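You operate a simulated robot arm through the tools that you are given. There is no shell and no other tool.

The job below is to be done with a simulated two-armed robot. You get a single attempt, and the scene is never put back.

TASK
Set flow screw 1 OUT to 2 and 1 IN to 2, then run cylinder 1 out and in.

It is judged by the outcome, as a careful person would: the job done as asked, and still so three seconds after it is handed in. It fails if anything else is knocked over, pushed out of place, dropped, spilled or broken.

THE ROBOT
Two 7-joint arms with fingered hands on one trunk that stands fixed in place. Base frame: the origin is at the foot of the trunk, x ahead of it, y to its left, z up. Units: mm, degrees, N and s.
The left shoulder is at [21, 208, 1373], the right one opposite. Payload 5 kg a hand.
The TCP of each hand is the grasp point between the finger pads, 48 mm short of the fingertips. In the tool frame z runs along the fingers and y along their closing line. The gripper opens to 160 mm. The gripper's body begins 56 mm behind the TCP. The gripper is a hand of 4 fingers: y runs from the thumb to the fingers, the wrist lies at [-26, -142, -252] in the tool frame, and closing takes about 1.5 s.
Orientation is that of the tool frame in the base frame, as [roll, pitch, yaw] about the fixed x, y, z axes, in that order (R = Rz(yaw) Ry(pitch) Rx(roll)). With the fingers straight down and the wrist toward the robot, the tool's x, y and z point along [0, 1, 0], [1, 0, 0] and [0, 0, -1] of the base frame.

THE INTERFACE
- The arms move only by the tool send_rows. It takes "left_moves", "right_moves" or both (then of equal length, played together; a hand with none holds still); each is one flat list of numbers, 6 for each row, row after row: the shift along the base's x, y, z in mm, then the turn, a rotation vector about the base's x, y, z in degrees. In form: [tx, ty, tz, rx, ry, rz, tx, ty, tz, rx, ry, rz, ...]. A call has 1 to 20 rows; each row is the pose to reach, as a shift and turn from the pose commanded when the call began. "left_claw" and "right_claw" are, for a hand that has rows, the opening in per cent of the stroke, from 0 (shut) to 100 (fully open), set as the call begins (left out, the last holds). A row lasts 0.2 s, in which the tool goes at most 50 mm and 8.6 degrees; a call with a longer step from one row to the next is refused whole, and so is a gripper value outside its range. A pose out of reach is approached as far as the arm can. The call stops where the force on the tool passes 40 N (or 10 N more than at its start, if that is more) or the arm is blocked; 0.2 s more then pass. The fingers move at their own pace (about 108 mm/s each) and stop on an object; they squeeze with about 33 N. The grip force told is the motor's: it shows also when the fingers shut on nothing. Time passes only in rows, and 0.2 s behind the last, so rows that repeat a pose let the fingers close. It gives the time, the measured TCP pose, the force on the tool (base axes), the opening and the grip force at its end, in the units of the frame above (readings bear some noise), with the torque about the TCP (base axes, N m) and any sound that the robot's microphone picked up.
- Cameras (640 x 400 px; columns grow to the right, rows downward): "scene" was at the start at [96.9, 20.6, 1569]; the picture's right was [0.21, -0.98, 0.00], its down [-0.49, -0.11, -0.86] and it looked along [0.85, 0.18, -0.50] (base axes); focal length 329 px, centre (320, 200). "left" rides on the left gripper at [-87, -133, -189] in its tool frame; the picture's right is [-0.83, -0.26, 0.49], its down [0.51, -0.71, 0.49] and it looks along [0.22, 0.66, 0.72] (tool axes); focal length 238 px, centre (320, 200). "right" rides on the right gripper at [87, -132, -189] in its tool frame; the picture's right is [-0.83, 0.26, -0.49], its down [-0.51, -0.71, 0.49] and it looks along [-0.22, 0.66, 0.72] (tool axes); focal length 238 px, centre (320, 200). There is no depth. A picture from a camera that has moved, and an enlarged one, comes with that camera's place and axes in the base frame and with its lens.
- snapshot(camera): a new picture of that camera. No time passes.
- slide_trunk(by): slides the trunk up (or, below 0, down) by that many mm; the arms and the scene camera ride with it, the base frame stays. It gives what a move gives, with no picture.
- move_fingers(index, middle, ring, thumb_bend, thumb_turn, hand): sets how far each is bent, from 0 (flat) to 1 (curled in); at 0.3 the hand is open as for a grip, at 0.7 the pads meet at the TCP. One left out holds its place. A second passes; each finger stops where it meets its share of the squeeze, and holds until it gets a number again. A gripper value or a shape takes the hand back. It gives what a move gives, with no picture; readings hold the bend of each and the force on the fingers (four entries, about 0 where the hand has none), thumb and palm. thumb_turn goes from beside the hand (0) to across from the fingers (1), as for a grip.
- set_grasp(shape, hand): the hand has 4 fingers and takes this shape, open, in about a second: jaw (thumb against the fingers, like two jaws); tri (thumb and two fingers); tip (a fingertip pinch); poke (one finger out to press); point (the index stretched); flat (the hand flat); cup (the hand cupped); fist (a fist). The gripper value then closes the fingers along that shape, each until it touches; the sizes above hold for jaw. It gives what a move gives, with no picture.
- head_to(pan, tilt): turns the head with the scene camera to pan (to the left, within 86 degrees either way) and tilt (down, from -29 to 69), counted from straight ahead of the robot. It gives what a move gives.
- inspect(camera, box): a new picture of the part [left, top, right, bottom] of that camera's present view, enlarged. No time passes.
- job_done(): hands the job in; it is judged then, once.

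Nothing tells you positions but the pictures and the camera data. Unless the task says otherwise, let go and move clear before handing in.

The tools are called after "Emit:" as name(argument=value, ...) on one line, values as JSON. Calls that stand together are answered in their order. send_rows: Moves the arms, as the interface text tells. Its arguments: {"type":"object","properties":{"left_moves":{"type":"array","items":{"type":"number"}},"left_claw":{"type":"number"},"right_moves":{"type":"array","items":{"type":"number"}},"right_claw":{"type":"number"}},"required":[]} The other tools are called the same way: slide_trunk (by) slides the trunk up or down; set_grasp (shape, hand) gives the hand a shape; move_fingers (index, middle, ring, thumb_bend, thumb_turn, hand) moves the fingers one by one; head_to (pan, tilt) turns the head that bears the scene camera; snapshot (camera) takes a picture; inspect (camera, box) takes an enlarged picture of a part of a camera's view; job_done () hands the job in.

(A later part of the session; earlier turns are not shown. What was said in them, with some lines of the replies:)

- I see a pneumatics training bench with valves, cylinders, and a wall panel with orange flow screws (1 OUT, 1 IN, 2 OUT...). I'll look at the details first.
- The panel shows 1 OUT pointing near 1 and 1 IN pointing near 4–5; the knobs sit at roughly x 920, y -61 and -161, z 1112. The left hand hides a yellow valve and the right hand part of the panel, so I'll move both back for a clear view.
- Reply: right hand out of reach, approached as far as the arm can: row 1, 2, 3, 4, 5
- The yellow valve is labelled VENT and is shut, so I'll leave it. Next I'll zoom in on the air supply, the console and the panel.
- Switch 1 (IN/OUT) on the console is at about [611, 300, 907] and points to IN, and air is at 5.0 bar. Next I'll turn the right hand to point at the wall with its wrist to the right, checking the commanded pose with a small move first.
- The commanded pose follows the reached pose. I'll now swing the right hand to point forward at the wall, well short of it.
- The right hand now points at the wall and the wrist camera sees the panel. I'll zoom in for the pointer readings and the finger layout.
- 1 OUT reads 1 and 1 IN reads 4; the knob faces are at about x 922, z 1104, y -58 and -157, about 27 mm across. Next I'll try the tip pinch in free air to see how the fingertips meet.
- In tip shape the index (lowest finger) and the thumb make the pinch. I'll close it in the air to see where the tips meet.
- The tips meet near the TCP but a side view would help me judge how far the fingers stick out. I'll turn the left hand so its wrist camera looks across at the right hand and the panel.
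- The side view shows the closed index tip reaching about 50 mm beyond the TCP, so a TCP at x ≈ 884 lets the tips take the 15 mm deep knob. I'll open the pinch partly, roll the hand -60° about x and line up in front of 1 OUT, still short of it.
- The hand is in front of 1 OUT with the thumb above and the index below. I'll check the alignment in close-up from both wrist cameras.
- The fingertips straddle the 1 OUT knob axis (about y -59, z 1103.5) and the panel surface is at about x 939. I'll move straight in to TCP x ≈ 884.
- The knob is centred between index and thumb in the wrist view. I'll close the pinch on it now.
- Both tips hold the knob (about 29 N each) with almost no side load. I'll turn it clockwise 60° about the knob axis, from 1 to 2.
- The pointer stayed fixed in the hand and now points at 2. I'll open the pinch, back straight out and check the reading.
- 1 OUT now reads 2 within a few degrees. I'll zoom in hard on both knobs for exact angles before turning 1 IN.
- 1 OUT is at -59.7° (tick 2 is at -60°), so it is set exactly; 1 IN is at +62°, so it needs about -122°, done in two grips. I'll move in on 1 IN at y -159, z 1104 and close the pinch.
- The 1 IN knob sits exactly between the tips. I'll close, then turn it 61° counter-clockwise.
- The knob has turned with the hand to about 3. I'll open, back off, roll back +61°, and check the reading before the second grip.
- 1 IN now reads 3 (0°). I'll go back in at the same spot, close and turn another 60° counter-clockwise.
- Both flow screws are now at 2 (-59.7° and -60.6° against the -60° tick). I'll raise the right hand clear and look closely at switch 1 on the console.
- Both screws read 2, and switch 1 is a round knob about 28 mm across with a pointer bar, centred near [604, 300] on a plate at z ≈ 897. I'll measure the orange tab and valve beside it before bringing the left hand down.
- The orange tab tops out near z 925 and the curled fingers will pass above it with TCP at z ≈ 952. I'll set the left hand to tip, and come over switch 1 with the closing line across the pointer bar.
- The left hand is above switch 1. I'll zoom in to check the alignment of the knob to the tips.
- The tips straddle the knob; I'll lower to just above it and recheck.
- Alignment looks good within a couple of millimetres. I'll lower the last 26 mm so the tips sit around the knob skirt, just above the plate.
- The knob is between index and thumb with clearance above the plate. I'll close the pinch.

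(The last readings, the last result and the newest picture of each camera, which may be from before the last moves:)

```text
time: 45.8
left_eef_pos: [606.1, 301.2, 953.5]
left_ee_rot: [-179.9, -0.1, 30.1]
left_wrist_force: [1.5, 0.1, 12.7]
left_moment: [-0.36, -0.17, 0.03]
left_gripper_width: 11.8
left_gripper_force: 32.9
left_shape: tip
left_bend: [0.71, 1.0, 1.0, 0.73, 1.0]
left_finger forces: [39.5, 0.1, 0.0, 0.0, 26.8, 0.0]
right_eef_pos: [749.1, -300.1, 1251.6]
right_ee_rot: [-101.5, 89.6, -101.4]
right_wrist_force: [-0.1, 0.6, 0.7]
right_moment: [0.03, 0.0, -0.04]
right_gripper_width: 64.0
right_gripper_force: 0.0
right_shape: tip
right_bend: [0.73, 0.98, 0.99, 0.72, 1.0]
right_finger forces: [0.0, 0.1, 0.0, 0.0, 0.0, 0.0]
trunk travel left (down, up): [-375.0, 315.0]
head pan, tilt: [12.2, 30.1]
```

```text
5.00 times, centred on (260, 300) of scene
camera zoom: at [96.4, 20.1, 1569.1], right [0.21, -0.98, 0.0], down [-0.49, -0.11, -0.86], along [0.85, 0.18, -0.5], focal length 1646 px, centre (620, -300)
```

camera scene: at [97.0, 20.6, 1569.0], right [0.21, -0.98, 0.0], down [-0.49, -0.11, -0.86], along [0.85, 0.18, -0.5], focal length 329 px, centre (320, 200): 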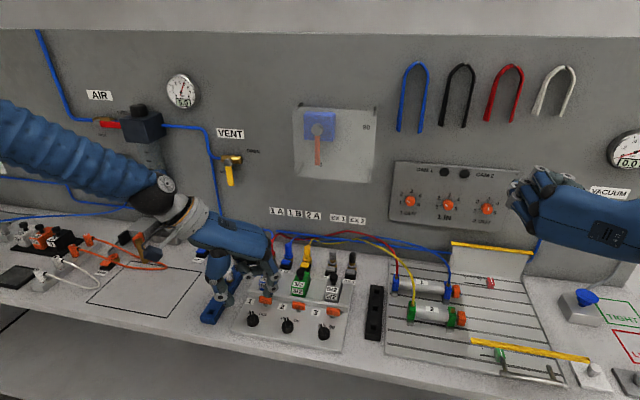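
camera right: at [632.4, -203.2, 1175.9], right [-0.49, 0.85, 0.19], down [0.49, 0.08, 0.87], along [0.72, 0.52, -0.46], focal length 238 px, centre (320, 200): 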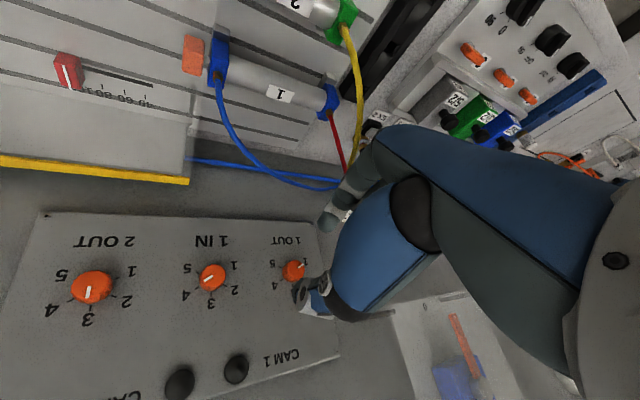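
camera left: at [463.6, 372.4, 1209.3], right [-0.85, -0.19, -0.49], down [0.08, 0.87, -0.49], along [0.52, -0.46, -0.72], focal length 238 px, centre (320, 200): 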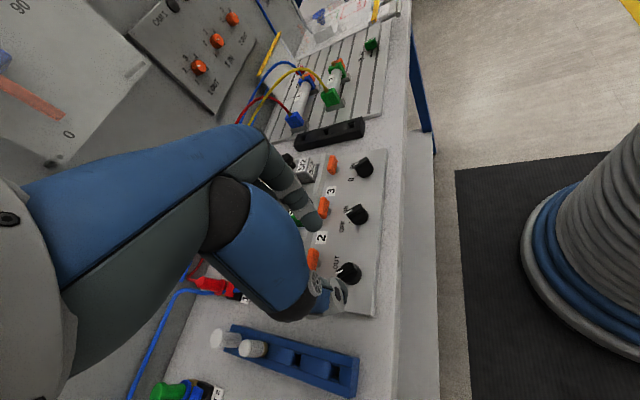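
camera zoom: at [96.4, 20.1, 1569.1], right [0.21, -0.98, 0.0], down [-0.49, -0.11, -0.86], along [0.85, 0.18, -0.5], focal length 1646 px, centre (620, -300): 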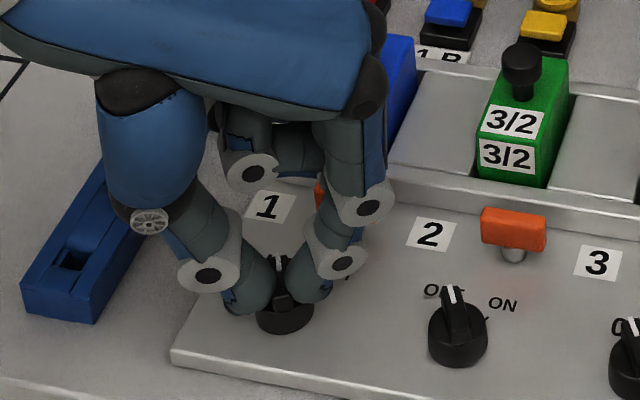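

The fingers have hold of the knob but press down on it a little (12.7 N). I'll raise 3 mm to relieve that and recheck the grip.

Emit:
send_rows(left_moves=[0, 0, 1.5, 0, 0, 0, 0, 0, 3, 0, 0, 0, 0, 0, 3, 0, 0, 0, 0, 0, 3, 0, 0, 0])

Emit:
inspect(camera="scene", box=[230, 280, 290, 330])

```text
time: 46.8
left_eef_pos: [606.0, 300.4, 953.1]
left_ee_rot: [-179.9, 0.2, 30.0]
left_wrist_force: [2.1, -3.1, -13.7]
left_moment: [-0.17, -0.08, 0.02]
left_gripper_width: 11.0
left_gripper_force: 33.1
left_shape: tip
left_bend: [0.71, 1.0, 1.0, 0.73, 1.0]
left_finger forces: [29.1, 0.0, 0.0, 0.0, 21.2, 0.1]
right_eef_pos: [750.6, -300.6, 1249.3]
right_ee_rot: [-107.8, 89.7, -107.8]
right_wrist_force: [-0.4, 0.6, 0.0]
right_moment: [0.03, -0.01, 0.04]
right_gripper_width: 63.9
right_gripper_force: 0.0
right_shape: tip
right_bend: [0.73, 0.98, 0.99, 0.72, 1.0]
right_finger forces: [0.0, 0.0, 0.0, 0.0, 0.0, 0.0]
trunk travel left (down, up): [-375.0, 315.0]
head pan, tilt: [12.2, 30.1]
```

```text
8.00 times, centred on (260, 305) of scene
camera zoom: at [98.1, 20.7, 1568.8], right [0.21, -0.98, 0.0], down [-0.49, -0.11, -0.86], along [0.84, 0.18, -0.5], focal length 2633 px, centre (800, -640)
```

zoom: 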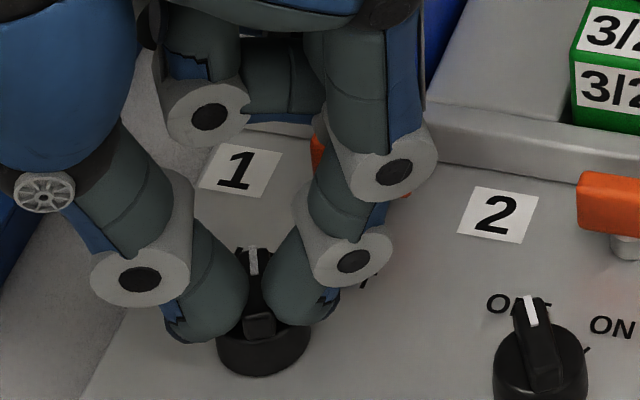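

The index and thumb hold the pointer bar on both sides. I'll ease down 1.5 mm and turn the switch clockwise 60° toward OUT.

Emit:
send_rows(left_moves=[0, 0, -1.5, 0, 0, 0, 0, 0, -1.5, 0, 0, -4, 0, 0, -1.5, 0, 0, -8, 0, 0, -1.5, 0, 0, -12, 0, 0, -1.5, 0, 0, -16, 0, 0, -1.5, 0, 0, -20, 0, 0, -1.5, 0, 0, -24, 0, 0, -1.5, 0, 0, -28, 0, 0, -1.5, 0, 0, -32, 0, 0, -1.5, 0, 0, -36, 0, 0, -1.5, 0, 0, -40, 0, 0, -1.5, 0, 0, -44, 0, 0, -1.5, 0, 0, -48, 0, 0, -1.5, 0, 0, -52, 0, 0, -1.5, 0, 0, -56, 0, 0, -1.5, 0, 0, -60])

Emit:
inspect(camera="scene", box=[230, 280, 290, 330])

Emit:
snapshot(camera="scene")

```text
time: 50.2
left_eef_pos: [607.2, 300.4, 954.3]
left_ee_rot: [180.0, 0.0, -30.1]
left_wrist_force: [9.9, 7.8, 2.7]
left_moment: [0.3, -0.32, 0.15]
left_gripper_width: 11.4
left_gripper_force: 33.0
left_shape: tip
left_bend: [0.71, 1.0, 1.0, 0.72, 1.0]
left_finger forces: [25.3, 0.0, 0.1, 0.0, 34.3, 0.0]
right_eef_pos: [750.5, -300.9, 1250.1]
right_ee_rot: [-109.6, 89.7, -109.6]
right_wrist_force: [0.0, 0.4, -0.1]
right_moment: [0.05, -0.03, -0.01]
right_gripper_width: 64.0
right_gripper_force: 0.0
right_shape: tip
right_bend: [0.73, 0.98, 0.99, 0.72, 1.0]
right_finger forces: [0.0, 0.0, 0.0, 0.0, 0.1, 0.0]
trunk travel left (down, up): [-375.0, 315.0]
head pan, tilt: [12.2, 30.1]
```

```text
8.00 times, centred on (260, 305) of scene
camera zoom: at [98.1, 20.9, 1569.0], right [0.21, -0.98, 0.0], down [-0.49, -0.11, -0.86], along [0.84, 0.18, -0.5], focal length 2633 px, centre (800, -640)
```

zoom: 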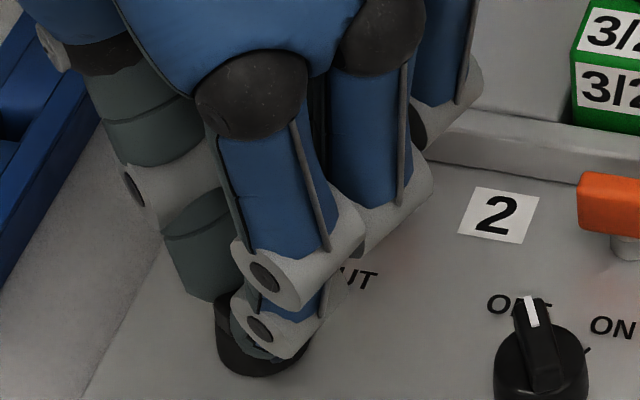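

```text
taken
camera scene: at [98.1, 20.9, 1569.0], right [0.21, -0.98, 0.0], down [-0.49, -0.11, -0.86], along [0.84, 0.18, -0.5], focal length 329 px, centre (320, 200)
```

scene: 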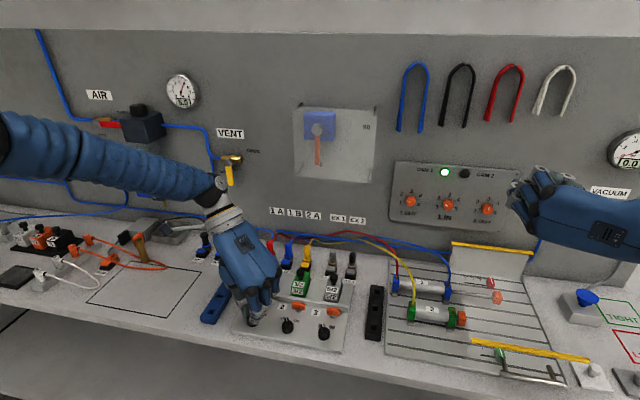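

The switch turned and cylinder 1's rod is out, with a CAM 1 lamp lit green. I'll look at the cylinder and panel closely.

Emit:
inspect(camera="scene", box=[380, 240, 560, 350])

Emit:
inspect(camera="scene", box=[388, 155, 528, 235])

```text
3.56 times, centred on (470, 295) of scene
camera zoom: at [98.1, 20.9, 1569.0], right [0.21, -0.98, 0.0], down [-0.49, -0.11, -0.86], along [0.84, 0.18, -0.5], focal length 1170 px, centre (-213, -138)
```

zoom: 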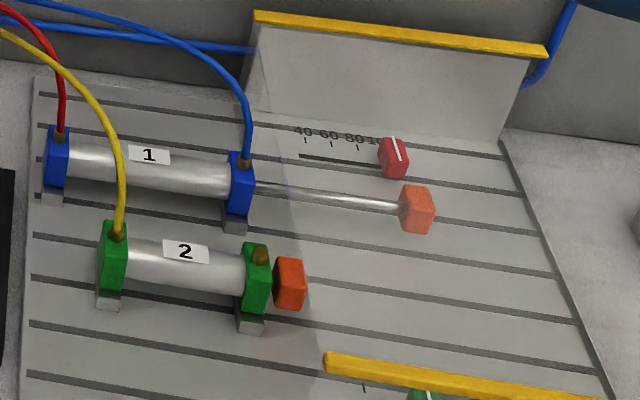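

```text
4.57 times, centred on (458, 195) of scene
camera zoom: at [98.1, 20.9, 1569.0], right [0.21, -0.98, 0.0], down [-0.49, -0.11, -0.86], along [0.84, 0.18, -0.5], focal length 1505 px, centre (-311, 223)
```

zoom: 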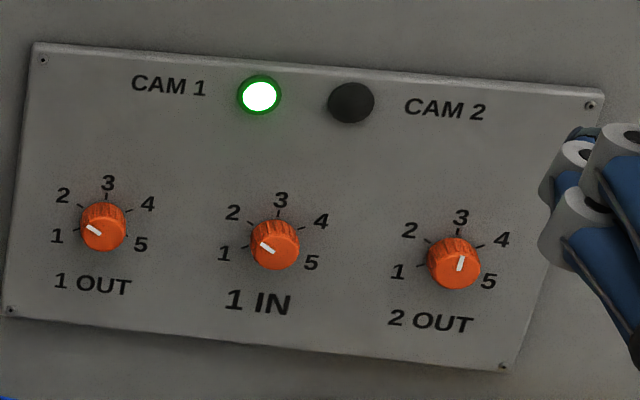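

Cylinder 1 has extended to its cam and CAM 1 is lit. I'll wait a couple of seconds to confirm it's fully out.

Emit:
send_rows(left_moves=[0, 0, 0, 0, 0, 0, 0, 0, 0, 0, 0, 0, 0, 0, 0, 0, 0, 0, 0, 0, 0, 0, 0, 0, 0, 0, 0, 0, 0, 0, 0, 0, 0, 0, 0, 0, 0, 0, 0, 0, 0, 0, 0, 0, 0, 0, 0, 0, 0, 0, 0, 0, 0, 0, 0, 0, 0, 0, 0, 0])

Emit:
inspect(camera="scene", box=[380, 240, 560, 350])

```text
time: 52.4
left_eef_pos: [605.9, 300.9, 952.4]
left_ee_rot: [-180.0, 0.1, -29.9]
left_wrist_force: [13.0, 6.3, 5.7]
left_moment: [0.22, -0.43, 0.11]
left_gripper_width: 11.5
left_gripper_force: 32.8
left_shape: tip
left_bend: [0.71, 1.0, 1.0, 0.72, 1.0]
left_finger forces: [26.4, 0.0, 0.0, 0.1, 35.5, 0.1]
right_eef_pos: [750.3, -299.8, 1250.5]
right_ee_rot: [-105.4, 89.7, -105.4]
right_wrist_force: [-0.6, 1.4, -0.3]
right_moment: [-0.01, 0.01, -0.02]
right_gripper_width: 63.8
right_gripper_force: 0.0
right_shape: tip
right_bend: [0.73, 0.98, 0.99, 0.72, 1.0]
right_finger forces: [0.1, 0.1, 0.0, 0.0, 0.0, 0.0]
trunk travel left (down, up): [-375.0, 315.0]
head pan, tilt: [12.2, 30.1]
```

```text
3.56 times, centred on (470, 295) of scene
camera zoom: at [97.9, 21.0, 1569.0], right [0.21, -0.98, 0.0], down [-0.49, -0.11, -0.86], along [0.84, 0.18, -0.5], focal length 1170 px, centre (-213, -138)
```

zoom: 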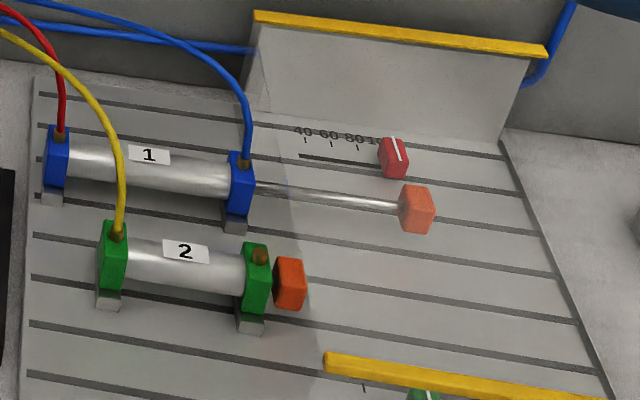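

The cylinder is stationary and fully out. I'll turn the switch back 60° to IN and let it retract.

Emit:
send_rows(left_moves=[0, 0, 0, 0, 0, 4, 0, 0, 0, 0, 0, 8, 0, 0, 0, 0, 0, 12, 0, 0, 0, 0, 0, 16, 0, 0, 0, 0, 0, 20, 0, 0, 0, 0, 0, 24, 0, 0, 0, 0, 0, 28, 0, 0, 0, 0, 0, 32, 0, 0, 0, 0, 0, 36, 0, 0, 0, 0, 0, 40, 0, 0, 0, 0, 0, 44, 0, 0, 0, 0, 0, 48, 0, 0, 0, 0, 0, 52, 0, 0, 0, 0, 0, 56, 0, 0, 0, 0, 0, 60])

Emit:
inspect(camera="scene", box=[380, 240, 560, 350])

Emit:
inspect(camera="scene", box=[230, 280, 290, 330])

```text
time: 55.6
left_eef_pos: [605.2, 299.4, 954.0]
left_ee_rot: [-179.9, 0.0, 30.2]
left_wrist_force: [-1.0, -3.0, 2.0]
left_moment: [-0.31, -0.01, 0.03]
left_gripper_width: 11.2
left_gripper_force: 32.8
left_shape: tip
left_bend: [0.71, 1.0, 1.0, 0.73, 1.0]
left_finger forces: [35.3, 0.0, 0.0, 0.0, 26.2, 0.1]
right_eef_pos: [749.2, -301.6, 1251.2]
right_ee_rot: [-84.7, 89.8, -84.7]
right_wrist_force: [-0.5, -0.2, -0.1]
right_moment: [-0.01, -0.03, 0.01]
right_gripper_width: 63.8
right_gripper_force: 0.0
right_shape: tip
right_bend: [0.73, 0.98, 0.99, 0.72, 1.0]
right_finger forces: [0.1, 0.1, 0.0, 0.0, 0.0, 0.1]
trunk travel left (down, up): [-375.0, 315.0]
head pan, tilt: [12.2, 30.1]
```

```text
3.56 times, centred on (470, 295) of scene
camera zoom: at [96.8, 20.0, 1569.0], right [0.21, -0.98, 0.0], down [-0.49, -0.11, -0.86], along [0.85, 0.18, -0.5], focal length 1170 px, centre (-213, -138)
```

zoom: 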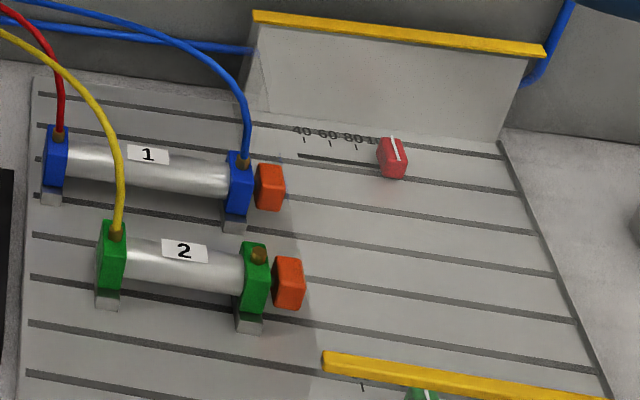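

```text
8.00 times, centred on (260, 305) of scene
camera zoom: at [96.8, 20.0, 1569.0], right [0.21, -0.98, 0.0], down [-0.49, -0.11, -0.86], along [0.85, 0.18, -0.5], focal length 2633 px, centre (800, -640)
```

zoom: 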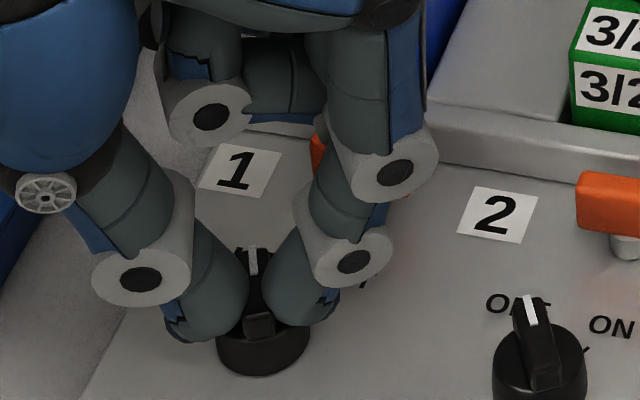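

Cylinder 1 is back in and the switch is at IN. I'll let go, lift straight up and move clear.

Emit:
send_rows(left_moves=[0, 0, 0, 0, 0, 0, 0, 0, 0, 0, 0, 0, 0, 0, 0, 0, 0, 0, 0, 0, 0, 0, 0, 0, 0, 0, 10, 0, 0, 0, 0, 0, 25, 0, 0, 0, 0, 0, 45, 0, 0, 0, 0, 0, 75, 0, 0, 0, 0, 0, 110, 0, 0, 0, 0, 0, 150, 0, 0, 0, 0, 10, 190, 0, 0, 0, -5, 30, 230, 0, 0, 0, -10, 60, 270, 0, 0, 0, -15, 90, 310, 0, 0, 0, -20, 120, 350, 0, 0, 0], left_claw=40)

Emit:
snapshot(camera="scene")

Emit:
inspect(camera="scene", box=[230, 280, 340, 350])

Emit:
inspect(camera="scene", box=[388, 155, 528, 235])

Emit:
inspect(camera="scene", box=[380, 240, 560, 350])

```text
refused: row 13 steps farther than a row can; nothing moved
```

```text
taken
camera scene: at [96.8, 20.0, 1569.0], right [0.21, -0.98, 0.0], down [-0.49, -0.11, -0.86], along [0.85, 0.18, -0.5], focal length 329 px, centre (320, 200)
```

scene: 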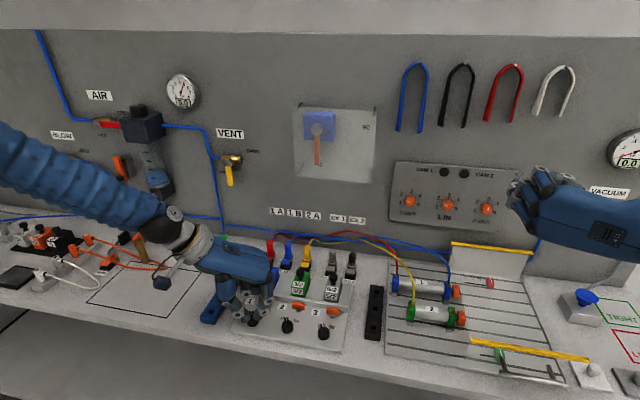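

```text
5.71 times, centred on (285, 315) of scene
camera zoom: at [96.8, 20.0, 1569.0], right [0.21, -0.98, 0.0], down [-0.49, -0.11, -0.86], along [0.85, 0.18, -0.5], focal length 1881 px, centre (520, -457)
```

zoom: 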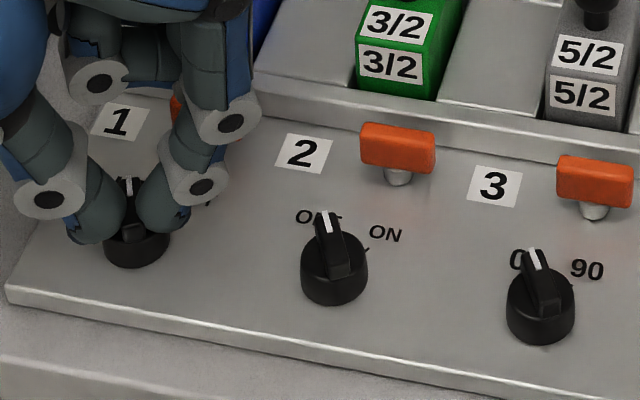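

```text
4.57 times, centred on (458, 195) of scene
camera zoom: at [96.8, 20.0, 1569.0], right [0.21, -0.98, 0.0], down [-0.49, -0.11, -0.86], along [0.85, 0.18, -0.5], focal length 1505 px, centre (-311, 223)
```

zoom: 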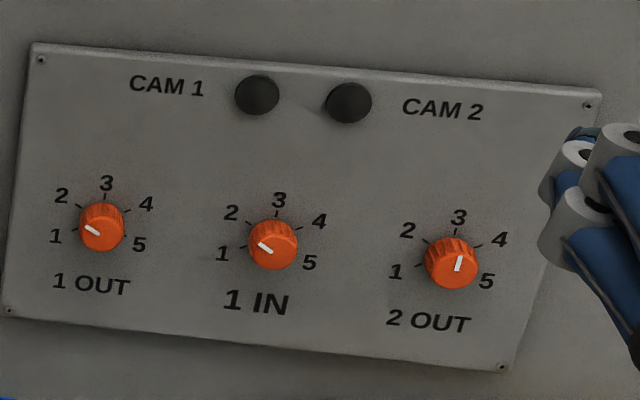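

```text
3.56 times, centred on (470, 295) of scene
camera zoom: at [96.8, 20.0, 1569.0], right [0.21, -0.98, 0.0], down [-0.49, -0.11, -0.86], along [0.85, 0.18, -0.5], focal length 1170 px, centre (-213, -138)
```

zoom: 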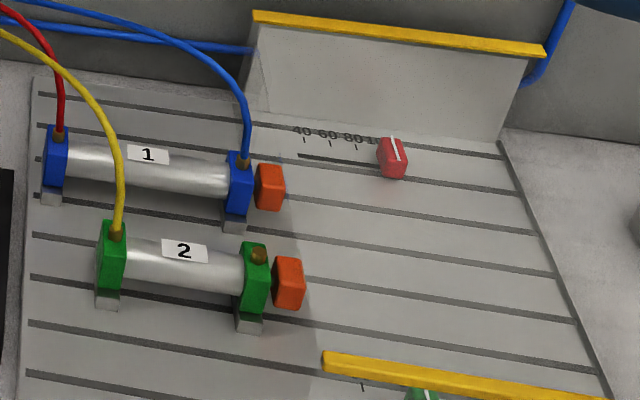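

The release was refused because one step was too long, so nothing has moved. I'll send it again with shorter steps.

Emit:
send_rows(left_moves=[0, 0, 0, 0, 0, 0, 0, 0, 0, 0, 0, 0, 0, 0, 0, 0, 0, 0, 0, 0, 0, 0, 0, 0, 0, 0, 10, 0, 0, 0, 0, 0, 25, 0, 0, 0, 0, 0, 45, 0, 0, 0, 0, 0, 75, 0, 0, 0, 0, 0, 105, 0, 0, 0, 0, 0, 140, 0, 0, 0, 0, 10, 175, 0, 0, 0, -5, 25, 210, 0, 0, 0, -10, 45, 245, 0, 0, 0, -15, 65, 280, 0, 0, 0, -20, 85, 315, 0, 0, 0], left_claw=40)

Emit:
snapshot(camera="scene")

Emit:
inspect(camera="scene", box=[230, 280, 340, 350])

Emit:
inspect(camera="scene", box=[380, 150, 560, 350])

Emit:
inspect(camera="scene", box=[150, 60, 260, 200])

```text
time: 58.8
left_eef_pos: [584.9, 386.8, 1272.2]
left_ee_rot: [-180.0, 0.0, 30.0]
left_wrist_force: [-0.7, 0.3, -0.4]
left_moment: [-0.04, -0.09, 0.01]
left_gripper_width: 63.8
left_gripper_force: 0.1
left_shape: tip
left_bend: [0.73, 0.98, 0.99, 0.72, 1.0]
left_finger forces: [0.0, 0.1, 0.1, 0.0, 0.1, 0.0]
right_eef_pos: [747.9, -301.1, 1250.6]
right_ee_rot: [-93.1, 89.7, -93.1]
right_wrist_force: [-0.9, -1.3, 0.7]
right_moment: [-0.01, 0.02, -0.02]
right_gripper_width: 63.7
right_gripper_force: 0.1
right_shape: tip
right_bend: [0.73, 0.98, 0.99, 0.72, 1.0]
right_finger forces: [0.0, 0.0, 0.0, 0.0, 0.0, 0.1]
trunk travel left (down, up): [-375.0, 315.0]
head pan, tilt: [12.2, 30.1]
```

```text
taken
camera scene: at [95.3, 20.8, 1569.2], right [0.21, -0.98, 0.0], down [-0.49, -0.11, -0.87], along [0.85, 0.18, -0.5], focal length 329 px, centre (320, 200)
```

scene: 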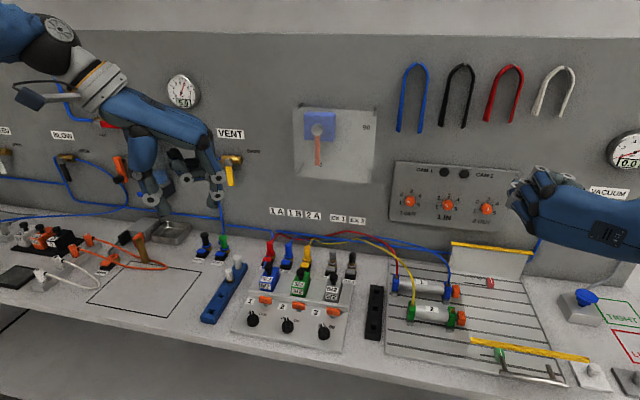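

```text
5.71 times, centred on (285, 315) of scene
camera zoom: at [95.3, 20.8, 1569.2], right [0.21, -0.98, 0.0], down [-0.49, -0.11, -0.87], along [0.85, 0.18, -0.5], focal length 1881 px, centre (520, -457)
```

zoom: 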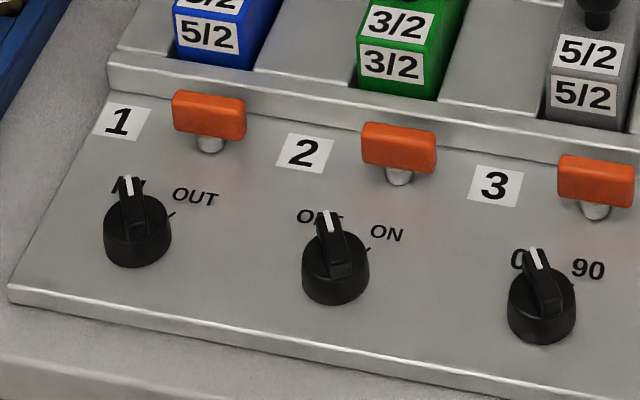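

```text
2.00 times, centred on (470, 250) of scene
camera zoom: at [95.3, 20.8, 1569.2], right [0.21, -0.98, 0.0], down [-0.49, -0.11, -0.87], along [0.85, 0.18, -0.5], focal length 658 px, centre (20, 100)
```

zoom: 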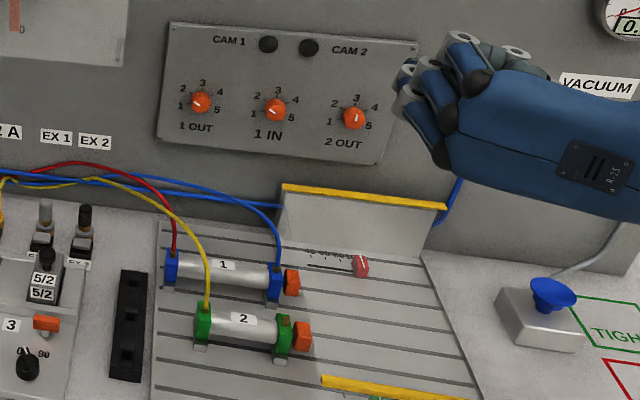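

```text
2.86 times, centred on (205, 130) of scene
camera zoom: at [95.3, 20.8, 1569.2], right [0.21, -0.98, 0.0], down [-0.49, -0.11, -0.87], along [0.85, 0.18, -0.5], focal length 940 px, centre (649, 400)
```

zoom: 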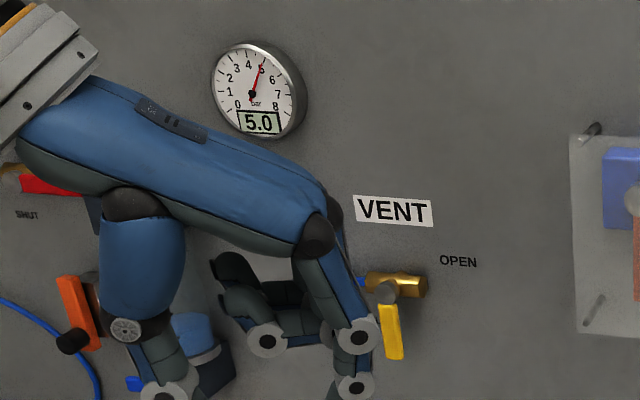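

Both flow screws read 2. Cylinder 1 went fully out, lighting CAM 1, and came back in. Switch 1 is at IN, both hands are clear and nothing else has moved, so I'm handing in.

Emit:
job_done()

```text
The job is handed in.
```

Flow screws 1 OUT and 1 IN are both set to 2, and I ran cylinder 1 out and back in using switch 1.

- **1 OUT:** turned from 1 to 2. Its pointer measured about -59.7°, against the -60° mark for 2.
- **1 IN:** turned from 4 to 2 in two grips. Its pointer measured about -60.6°.
- **Cylinder 1:** with the switch at OUT, the rod ran fully out and the CAM 1 lamp lit green. With the switch back at IN, the rod retracted and the lamp went off.

At the end, switch 1 was at IN and the air gauge read 5.0 bar. Both hands were clear, and nothing else looked disturbed in the final pictures. The job is handed in, but I got no verdict back.
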